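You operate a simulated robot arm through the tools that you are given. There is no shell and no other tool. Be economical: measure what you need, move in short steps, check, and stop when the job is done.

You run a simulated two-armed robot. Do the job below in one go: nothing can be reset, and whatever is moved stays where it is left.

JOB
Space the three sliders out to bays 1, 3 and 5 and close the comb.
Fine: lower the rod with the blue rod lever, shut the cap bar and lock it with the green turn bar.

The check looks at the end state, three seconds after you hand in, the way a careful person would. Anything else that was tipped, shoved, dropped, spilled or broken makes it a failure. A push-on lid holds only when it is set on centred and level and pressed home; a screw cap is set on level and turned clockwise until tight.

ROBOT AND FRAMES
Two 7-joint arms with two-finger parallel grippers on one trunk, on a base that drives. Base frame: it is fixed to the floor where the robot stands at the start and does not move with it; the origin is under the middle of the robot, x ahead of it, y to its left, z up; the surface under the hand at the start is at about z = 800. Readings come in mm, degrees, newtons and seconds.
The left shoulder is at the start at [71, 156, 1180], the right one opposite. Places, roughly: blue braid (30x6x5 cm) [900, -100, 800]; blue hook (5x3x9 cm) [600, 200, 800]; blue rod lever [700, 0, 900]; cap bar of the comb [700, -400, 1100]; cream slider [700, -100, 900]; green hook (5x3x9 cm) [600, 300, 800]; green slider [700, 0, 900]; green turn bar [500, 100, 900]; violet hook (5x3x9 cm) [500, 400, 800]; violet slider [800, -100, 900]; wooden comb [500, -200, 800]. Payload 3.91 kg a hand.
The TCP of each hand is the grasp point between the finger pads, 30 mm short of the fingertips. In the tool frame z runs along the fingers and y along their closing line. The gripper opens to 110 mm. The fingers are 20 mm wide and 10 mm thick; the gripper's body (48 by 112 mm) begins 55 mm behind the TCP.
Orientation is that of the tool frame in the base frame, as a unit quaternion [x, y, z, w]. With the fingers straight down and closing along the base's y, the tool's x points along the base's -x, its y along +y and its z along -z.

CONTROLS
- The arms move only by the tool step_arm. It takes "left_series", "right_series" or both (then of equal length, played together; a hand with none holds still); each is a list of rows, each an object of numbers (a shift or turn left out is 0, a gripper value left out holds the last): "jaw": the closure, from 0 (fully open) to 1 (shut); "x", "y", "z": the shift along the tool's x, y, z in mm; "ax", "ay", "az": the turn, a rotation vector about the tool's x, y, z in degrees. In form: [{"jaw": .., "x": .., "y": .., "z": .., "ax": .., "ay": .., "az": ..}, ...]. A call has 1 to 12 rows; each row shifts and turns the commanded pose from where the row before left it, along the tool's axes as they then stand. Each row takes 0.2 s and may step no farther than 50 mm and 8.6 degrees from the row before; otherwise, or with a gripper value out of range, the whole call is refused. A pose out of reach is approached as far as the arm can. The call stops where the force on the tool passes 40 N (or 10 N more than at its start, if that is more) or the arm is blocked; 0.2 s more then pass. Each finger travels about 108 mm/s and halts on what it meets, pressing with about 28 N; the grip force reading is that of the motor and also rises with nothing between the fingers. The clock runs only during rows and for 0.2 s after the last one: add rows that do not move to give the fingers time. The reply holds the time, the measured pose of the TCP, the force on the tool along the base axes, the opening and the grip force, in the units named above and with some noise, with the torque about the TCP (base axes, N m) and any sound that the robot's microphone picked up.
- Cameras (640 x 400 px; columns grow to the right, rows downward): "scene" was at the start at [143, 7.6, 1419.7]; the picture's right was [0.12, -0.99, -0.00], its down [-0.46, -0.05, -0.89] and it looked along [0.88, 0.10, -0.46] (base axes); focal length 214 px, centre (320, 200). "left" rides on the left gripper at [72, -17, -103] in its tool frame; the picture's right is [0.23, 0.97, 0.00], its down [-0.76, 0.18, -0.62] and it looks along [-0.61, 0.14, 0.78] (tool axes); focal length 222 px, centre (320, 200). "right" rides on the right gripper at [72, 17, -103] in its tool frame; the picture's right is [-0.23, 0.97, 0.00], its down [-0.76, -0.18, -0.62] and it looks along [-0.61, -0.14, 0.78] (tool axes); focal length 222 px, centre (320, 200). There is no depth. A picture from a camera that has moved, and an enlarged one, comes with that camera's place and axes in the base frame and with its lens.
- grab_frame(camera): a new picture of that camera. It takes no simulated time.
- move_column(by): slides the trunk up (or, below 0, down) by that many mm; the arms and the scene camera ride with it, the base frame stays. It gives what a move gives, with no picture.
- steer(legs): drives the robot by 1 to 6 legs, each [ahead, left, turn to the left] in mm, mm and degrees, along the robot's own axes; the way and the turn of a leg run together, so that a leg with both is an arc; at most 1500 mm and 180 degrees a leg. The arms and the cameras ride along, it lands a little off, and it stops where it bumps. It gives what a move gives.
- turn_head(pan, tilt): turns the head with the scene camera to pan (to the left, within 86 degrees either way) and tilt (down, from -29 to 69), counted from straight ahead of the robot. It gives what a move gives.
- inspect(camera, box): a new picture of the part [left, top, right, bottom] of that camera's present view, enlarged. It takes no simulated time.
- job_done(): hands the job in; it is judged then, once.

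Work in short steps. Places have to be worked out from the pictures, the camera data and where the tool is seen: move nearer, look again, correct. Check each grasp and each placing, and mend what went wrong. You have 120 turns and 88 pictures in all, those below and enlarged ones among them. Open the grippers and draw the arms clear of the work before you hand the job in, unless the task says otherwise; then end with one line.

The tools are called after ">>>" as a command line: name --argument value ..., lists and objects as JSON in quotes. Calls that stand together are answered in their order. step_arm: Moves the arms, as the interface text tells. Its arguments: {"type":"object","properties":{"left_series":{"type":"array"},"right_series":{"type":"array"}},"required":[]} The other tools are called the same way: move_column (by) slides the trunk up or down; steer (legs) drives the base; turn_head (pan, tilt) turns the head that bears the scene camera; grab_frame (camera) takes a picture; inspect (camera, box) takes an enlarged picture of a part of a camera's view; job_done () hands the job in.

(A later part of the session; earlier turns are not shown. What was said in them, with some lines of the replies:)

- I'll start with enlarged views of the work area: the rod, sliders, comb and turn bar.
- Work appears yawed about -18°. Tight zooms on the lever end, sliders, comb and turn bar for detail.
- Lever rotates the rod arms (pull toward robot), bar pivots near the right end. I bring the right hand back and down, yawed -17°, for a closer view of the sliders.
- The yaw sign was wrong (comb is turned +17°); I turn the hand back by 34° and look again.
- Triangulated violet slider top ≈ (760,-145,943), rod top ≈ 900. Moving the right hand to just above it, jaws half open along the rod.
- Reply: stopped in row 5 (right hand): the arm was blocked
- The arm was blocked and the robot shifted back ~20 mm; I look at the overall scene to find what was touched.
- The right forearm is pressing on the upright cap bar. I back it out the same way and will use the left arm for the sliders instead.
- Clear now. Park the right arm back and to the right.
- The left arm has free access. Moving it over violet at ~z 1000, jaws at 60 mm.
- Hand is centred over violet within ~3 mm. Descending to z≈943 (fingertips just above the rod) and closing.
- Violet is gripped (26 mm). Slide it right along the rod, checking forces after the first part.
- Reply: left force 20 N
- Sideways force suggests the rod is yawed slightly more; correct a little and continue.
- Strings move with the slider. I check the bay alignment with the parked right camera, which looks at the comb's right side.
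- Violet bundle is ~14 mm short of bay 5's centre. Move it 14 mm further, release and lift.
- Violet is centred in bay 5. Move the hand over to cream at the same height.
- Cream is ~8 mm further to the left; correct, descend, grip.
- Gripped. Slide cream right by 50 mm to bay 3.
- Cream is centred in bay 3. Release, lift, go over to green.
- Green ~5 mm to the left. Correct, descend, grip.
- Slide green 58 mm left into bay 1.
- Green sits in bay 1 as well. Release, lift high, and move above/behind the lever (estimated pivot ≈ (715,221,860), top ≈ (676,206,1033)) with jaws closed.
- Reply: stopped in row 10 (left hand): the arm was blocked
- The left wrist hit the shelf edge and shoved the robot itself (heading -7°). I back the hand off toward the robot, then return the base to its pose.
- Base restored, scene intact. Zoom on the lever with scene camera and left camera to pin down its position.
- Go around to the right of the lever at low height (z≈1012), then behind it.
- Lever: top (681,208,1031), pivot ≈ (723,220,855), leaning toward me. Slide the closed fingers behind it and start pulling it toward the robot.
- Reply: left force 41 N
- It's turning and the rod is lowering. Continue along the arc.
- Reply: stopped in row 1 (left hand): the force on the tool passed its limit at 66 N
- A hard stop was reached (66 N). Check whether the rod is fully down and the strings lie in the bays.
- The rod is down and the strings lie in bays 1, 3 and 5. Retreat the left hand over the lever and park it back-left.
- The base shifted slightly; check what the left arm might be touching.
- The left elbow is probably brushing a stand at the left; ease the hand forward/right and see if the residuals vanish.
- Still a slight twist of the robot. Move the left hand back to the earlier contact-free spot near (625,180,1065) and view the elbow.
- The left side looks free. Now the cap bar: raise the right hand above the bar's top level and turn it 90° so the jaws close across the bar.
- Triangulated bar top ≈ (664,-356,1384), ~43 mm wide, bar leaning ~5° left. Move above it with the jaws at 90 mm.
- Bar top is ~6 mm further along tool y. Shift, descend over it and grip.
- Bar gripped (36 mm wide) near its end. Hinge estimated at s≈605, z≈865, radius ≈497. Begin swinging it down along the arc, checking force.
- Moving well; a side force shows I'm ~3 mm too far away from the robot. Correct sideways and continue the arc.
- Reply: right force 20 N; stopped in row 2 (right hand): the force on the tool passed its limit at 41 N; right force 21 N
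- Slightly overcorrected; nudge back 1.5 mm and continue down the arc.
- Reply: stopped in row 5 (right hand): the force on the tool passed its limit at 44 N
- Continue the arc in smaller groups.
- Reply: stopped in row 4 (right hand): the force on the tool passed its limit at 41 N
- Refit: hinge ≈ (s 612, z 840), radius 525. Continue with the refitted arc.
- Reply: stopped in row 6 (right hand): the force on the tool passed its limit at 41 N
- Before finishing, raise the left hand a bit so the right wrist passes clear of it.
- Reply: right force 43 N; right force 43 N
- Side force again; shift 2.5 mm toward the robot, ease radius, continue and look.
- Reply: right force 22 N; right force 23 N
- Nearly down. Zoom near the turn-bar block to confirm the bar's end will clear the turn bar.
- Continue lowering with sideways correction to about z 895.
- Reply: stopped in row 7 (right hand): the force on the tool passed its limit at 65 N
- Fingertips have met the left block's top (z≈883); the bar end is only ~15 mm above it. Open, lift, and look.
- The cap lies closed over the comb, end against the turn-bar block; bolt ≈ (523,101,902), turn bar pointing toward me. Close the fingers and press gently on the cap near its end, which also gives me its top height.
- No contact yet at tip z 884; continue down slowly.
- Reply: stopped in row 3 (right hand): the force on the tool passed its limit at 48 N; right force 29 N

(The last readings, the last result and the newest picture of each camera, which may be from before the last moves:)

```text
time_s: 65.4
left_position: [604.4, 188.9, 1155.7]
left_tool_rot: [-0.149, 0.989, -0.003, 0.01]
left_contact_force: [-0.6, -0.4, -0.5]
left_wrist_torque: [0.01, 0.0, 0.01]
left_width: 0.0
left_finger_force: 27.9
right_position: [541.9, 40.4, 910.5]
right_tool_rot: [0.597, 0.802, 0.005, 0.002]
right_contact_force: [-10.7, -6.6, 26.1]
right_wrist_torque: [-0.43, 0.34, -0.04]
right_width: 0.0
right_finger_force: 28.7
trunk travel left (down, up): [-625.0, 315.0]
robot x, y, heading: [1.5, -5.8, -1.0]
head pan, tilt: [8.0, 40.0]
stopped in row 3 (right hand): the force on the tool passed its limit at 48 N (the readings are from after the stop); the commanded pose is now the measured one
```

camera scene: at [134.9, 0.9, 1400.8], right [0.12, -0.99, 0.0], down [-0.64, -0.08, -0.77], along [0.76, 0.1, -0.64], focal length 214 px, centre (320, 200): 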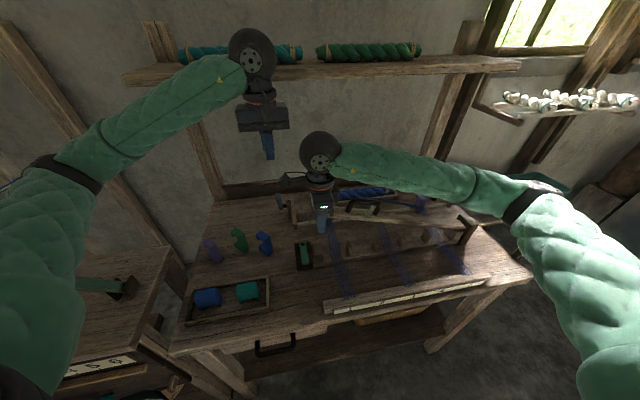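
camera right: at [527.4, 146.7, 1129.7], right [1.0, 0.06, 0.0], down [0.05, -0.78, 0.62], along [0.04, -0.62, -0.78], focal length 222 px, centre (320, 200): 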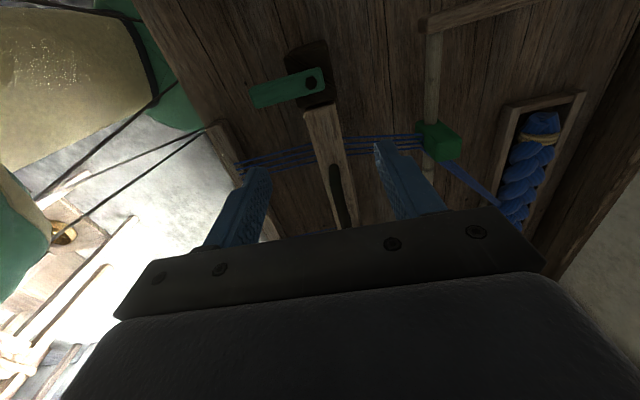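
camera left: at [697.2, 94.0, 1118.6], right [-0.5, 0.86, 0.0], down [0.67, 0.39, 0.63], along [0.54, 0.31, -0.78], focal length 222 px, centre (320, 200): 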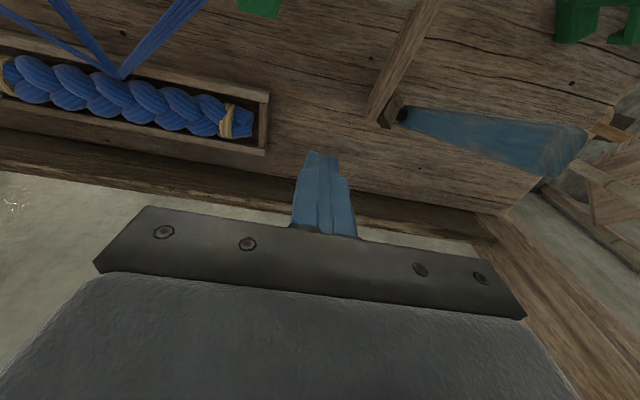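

Cap is firmly down, top ≈ z 881. Lift and move to the left of the turn bar near its tip, then lower to fingertip ≈ z 888.

>>> step_arm --right_series '[{"z": -25}, {"z": -35}, {"x": 32, "y": -14}, {"x": 32, "y": -14}, {"x": 32, "y": -14}, {"z": 20}]'

>>> grab_frame --camera "right"

>>> inspect --camera "scene" --box '[264, 200, 376, 270]'

```text
time_s: 66.8
left_position: [606.5, 188.0, 1154.8]
left_tool_rot: [-0.15, 0.989, -0.001, 0.008]
left_contact_force: [-0.5, -0.3, 0.4]
left_wrist_torque: [0.01, -0.01, 0.01]
left_width: 0.0
left_finger_force: 27.7
right_position: [472.7, 117.1, 950.6]
right_tool_rot: [0.597, 0.802, 0.004, 0.0]
right_contact_force: [0.8, -0.1, -0.3]
right_wrist_torque: [0.03, -0.01, 0.02]
right_width: 0.2
right_finger_force: 27.8
trunk travel left (down, up): [-625.0, 315.0]
robot x, y, heading: [-1.8, -6.6, -1.0]
head pan, tilt: [8.0, 40.0]
```

```text
22 pictures are left
camera right: at [468.8, 192.2, 1054.3], right [1.0, 0.06, 0.0], down [0.05, -0.78, 0.62], along [0.04, -0.62, -0.79], focal length 222 px, centre (320, 200)
```

right: 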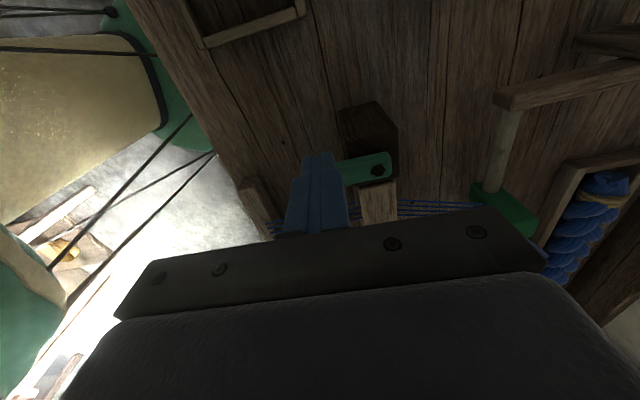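

```text
5.71 times, centred on (320, 235) of scene
camera zoom: at [137.4, -0.5, 1400.5], right [0.12, -0.99, 0.0], down [-0.64, -0.08, -0.77], along [0.76, 0.1, -0.64], focal length 1226 px, centre (320, 0)
```

zoom: 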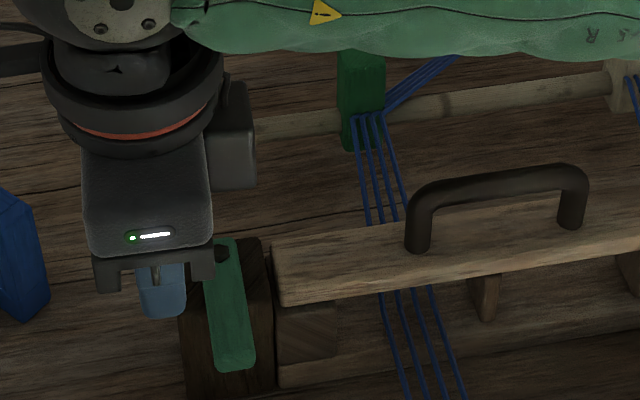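

Lower the fingertips beside the turn bar and push its tip to the right along its arc (first half).

>>> step_arm --right_series '[{"z": 12}, {"z": 12}, {"z": 9}, {"x": -10, "y": 1}, {"x": -11, "y": -4}, {"x": -12, "y": -1}, {"x": -12, "y": 2.5}]'

>>> inspect --camera "scene" --box '[264, 200, 376, 270]'

```text
time_s: 68.4
left_position: [606.8, 189.3, 1155.8]
left_tool_rot: [-0.149, 0.989, -0.001, 0.008]
left_contact_force: [-0.2, 0.0, 0.2]
left_wrist_torque: [0.0, -0.01, 0.0]
left_width: 0.3
left_finger_force: 28.6
right_position: [488.2, 76.5, 915.7]
right_tool_rot: [0.597, 0.803, 0.003, 0.0]
right_contact_force: [-0.7, -0.3, 0.6]
right_wrist_torque: [0.0, 0.01, 0.03]
right_width: 0.1
right_finger_force: 28.0
trunk travel left (down, up): [-625.0, 315.0]
robot x, y, heading: [-0.4, -6.9, -0.6]
head pan, tilt: [8.0, 40.0]
```

```text
5.71 times, centred on (320, 235) of scene
camera zoom: at [136.9, 0.4, 1400.5], right [0.12, -0.99, 0.0], down [-0.64, -0.08, -0.77], along [0.76, 0.1, -0.64], focal length 1226 px, centre (320, 0)
```

zoom: 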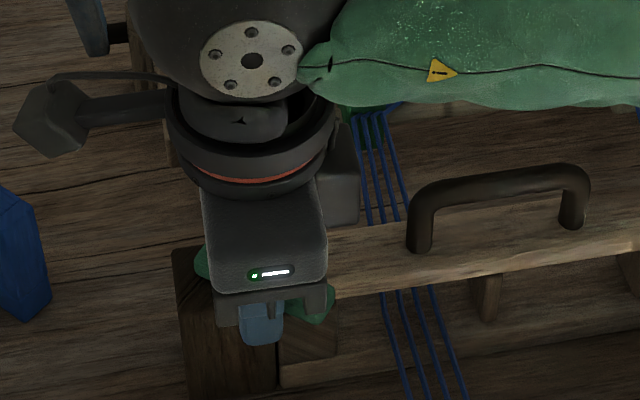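

It is turning freely. Continue the arc to bring it across the cap.

>>> step_arm --right_series '[{"x": -11, "y": 5}, {"x": -9.5, "y": 8}, {"x": -7, "y": 10}, {"y": 5}]'

>>> inspect --camera "scene" --box '[264, 200, 376, 270]'

>>> inspect --camera "right" --box '[220, 60, 460, 210]'

```text
time_s: 69.5
left_position: [604.1, 188.6, 1156.2]
left_tool_rot: [-0.151, 0.989, -0.003, 0.009]
left_contact_force: [0.0, 0.7, 0.0]
left_wrist_torque: [0.0, 0.04, 0.01]
left_width: 0.2
left_finger_force: 28.5
right_position: [516.2, 57.7, 917.4]
right_tool_rot: [0.595, 0.804, 0.001, -0.003]
right_contact_force: [-22.2, -9.9, 14.1]
right_wrist_torque: [-0.01, 0.32, 0.19]
right_width: 0.2
right_finger_force: 27.8
trunk travel left (down, up): [-625.0, 315.0]
robot x, y, heading: [0.9, -6.3, -0.9]
head pan, tilt: [8.0, 40.0]
stopped in row 4 (right hand): the force on the tool passed its limit at 42 N (the readings are from after the stop); the commanded pose is now the measured one
```

```text
5.71 times, centred on (320, 235) of scene
camera zoom: at [135.1, -0.3, 1401.1], right [0.12, -0.99, 0.0], down [-0.64, -0.08, -0.77], along [0.76, 0.09, -0.64], focal length 1226 px, centre (320, 0)
```

zoom: 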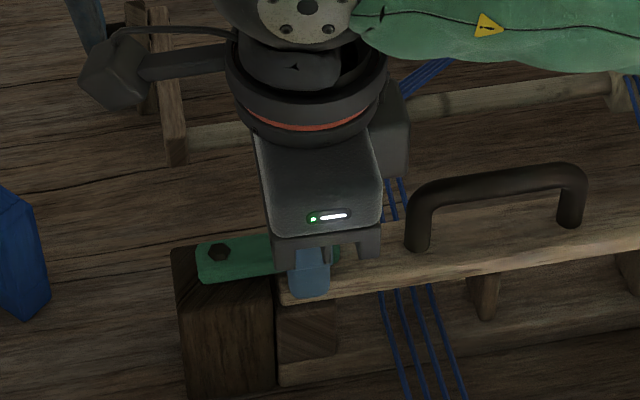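

```text
2.67 times, centred on (340, 135) of right
camera zoom: at [512.4, 130.7, 1020.0], right [1.0, 0.07, 0.0], down [0.05, -0.78, 0.62], along [0.04, -0.62, -0.78], focal length 592 px, centre (267, 373)
```

zoom: 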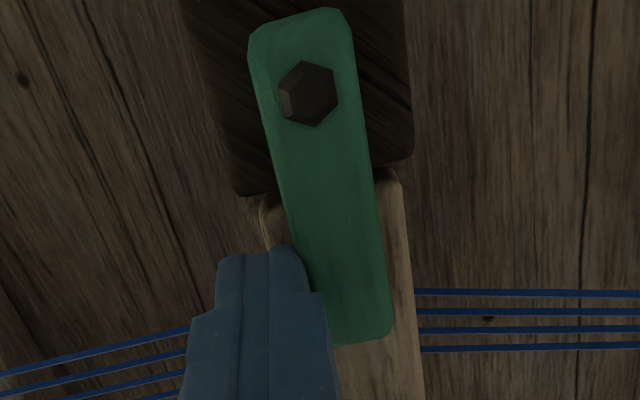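

The turn bar lies across the cap and met its stop. Back off and lift the right hand away.

>>> step_arm --right_series '[{"y": -15}, {"y": -10, "z": -30}, {"z": -45}, {"z": -45}, {"x": -30, "y": -30, "z": -10}, {"x": -35, "y": -30}, {"x": -40, "y": -15}, {"x": -45}, {"x": -45}]'

>>> grab_frame --camera "scene"

>>> inspect --camera "scene" --box '[264, 170, 488, 310]'

>>> inspect --camera "scene" --box '[264, 195, 376, 265]'

```text
time_s: 71.5
left_position: [604.0, 188.4, 1156.0]
left_tool_rot: [-0.15, 0.989, -0.001, 0.009]
left_contact_force: [0.0, -0.5, 0.5]
left_wrist_torque: [-0.02, -0.02, -0.02]
left_width: 0.1
left_finger_force: 28.5
right_position: [481.0, -161.9, 1044.7]
right_tool_rot: [0.595, 0.804, 0.001, -0.001]
right_contact_force: [-0.6, 0.7, -0.2]
right_wrist_torque: [0.0, -0.01, -0.04]
right_width: 0.0
right_finger_force: 28.3
trunk travel left (down, up): [-625.0, 315.0]
robot x, y, heading: [0.9, -8.0, -0.9]
head pan, tilt: [8.0, 40.0]
```

```text
17 pictures are left
camera scene: at [135.6, -0.9, 1400.7], right [0.12, -0.99, 0.0], down [-0.64, -0.08, -0.77], along [0.76, 0.1, -0.64], focal length 214 px, centre (320, 200)
```

scene: 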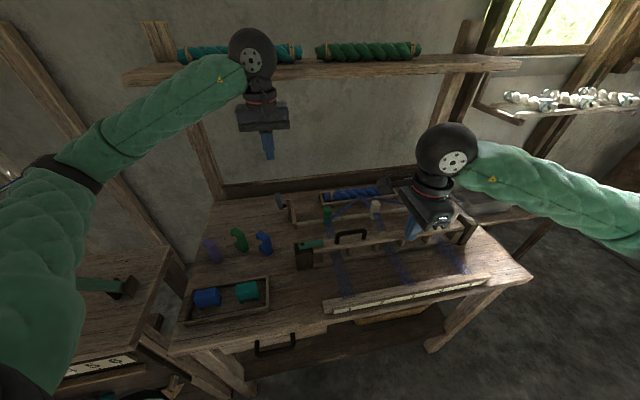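

```text
2.86 times, centred on (376, 240) of scene
camera zoom: at [135.6, -0.9, 1400.7], right [0.12, -0.99, 0.0], down [-0.64, -0.08, -0.77], along [0.76, 0.1, -0.64], focal length 613 px, centre (160, 86)
```

zoom: 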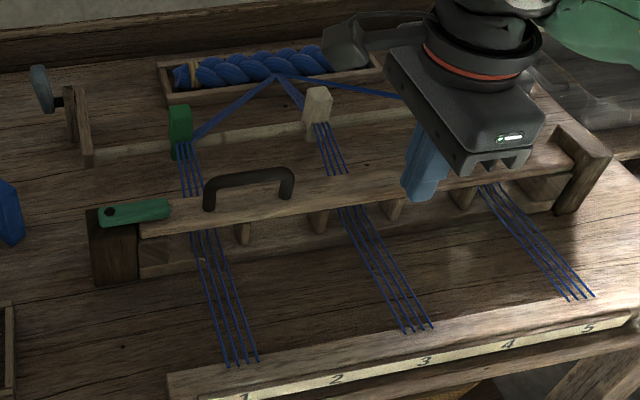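

```text
5.71 times, centred on (320, 230) of scene
camera zoom: at [135.6, -0.9, 1400.7], right [0.12, -0.99, 0.0], down [-0.64, -0.08, -0.77], along [0.76, 0.1, -0.64], focal length 1226 px, centre (320, 29)
```

zoom: 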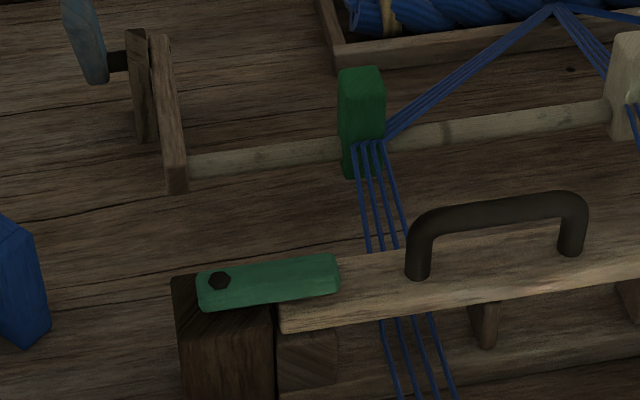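

Everything is in place: strings in bays 1, 3, 5, rod down, cap shut and locked. Open both grippers and draw the right arm up and back; left stays clear, opening in free air.

>>> step_arm --right_series '[{"z": -40, "jaw": 0.5}, {"z": -40, "jaw": 0}, {"z": -40, "x": -30}, {"z": -40, "x": -30}, {}]' --left_series '[{"jaw": 0.5}, {"jaw": 0}, {}, {}, {}]'

>>> grab_frame --camera "scene"

>>> inspect --camera "scene" --box '[264, 170, 488, 310]'

```text
time_s: 72.7
left_position: [604.4, 189.4, 1154.3]
left_tool_rot: [-0.149, 0.989, -0.001, 0.008]
left_contact_force: [-0.5, 0.0, 0.4]
left_wrist_torque: [-0.01, 0.01, -0.07]
left_width: 110.2
left_finger_force: 0.0
right_position: [498.4, -217.9, 1204.5]
right_tool_rot: [0.595, 0.803, 0.0, -0.001]
right_contact_force: [0.4, 0.8, 0.1]
right_wrist_torque: [0.0, -0.01, 0.01]
right_width: 110.1
right_finger_force: 0.1
trunk travel left (down, up): [-625.0, 315.0]
robot x, y, heading: [1.0, -4.7, -0.9]
head pan, tilt: [8.0, 40.0]
```

```text
14 pictures are left
camera scene: at [137.5, 0.6, 1400.4], right [0.12, -0.99, 0.0], down [-0.64, -0.08, -0.77], along [0.76, 0.09, -0.64], focal length 214 px, centre (320, 200)
```

scene: 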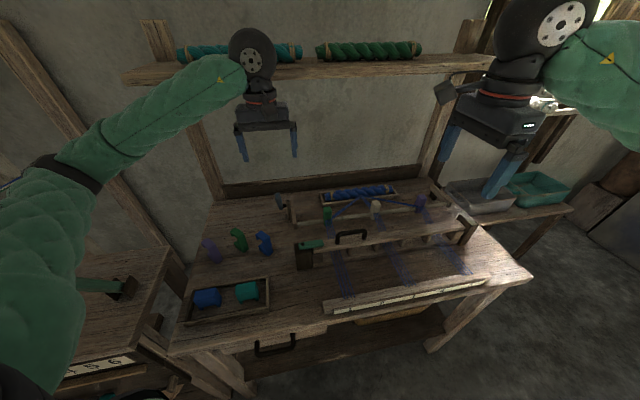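

```text
2.86 times, centred on (376, 240) of scene
camera zoom: at [137.5, 0.6, 1400.4], right [0.12, -0.99, 0.0], down [-0.64, -0.08, -0.77], along [0.76, 0.09, -0.64], focal length 613 px, centre (160, 86)
```

zoom: 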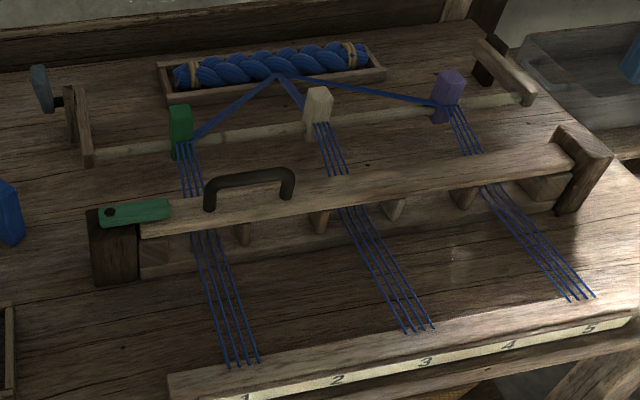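

The final picture confirms the end state and both arms are clear, so I hand in.

>>> job_done

```text
The job is handed in.
```

The comb is closed: the green, cream and violet sliders sit in bays 1, 3 and 5, the rod is down, the cap bar is shut and the green turn bar locks it. On the way the right arm leaned on the upright cap bar and the left wrist bumped the shelf, but the pictures show nothing out of place.
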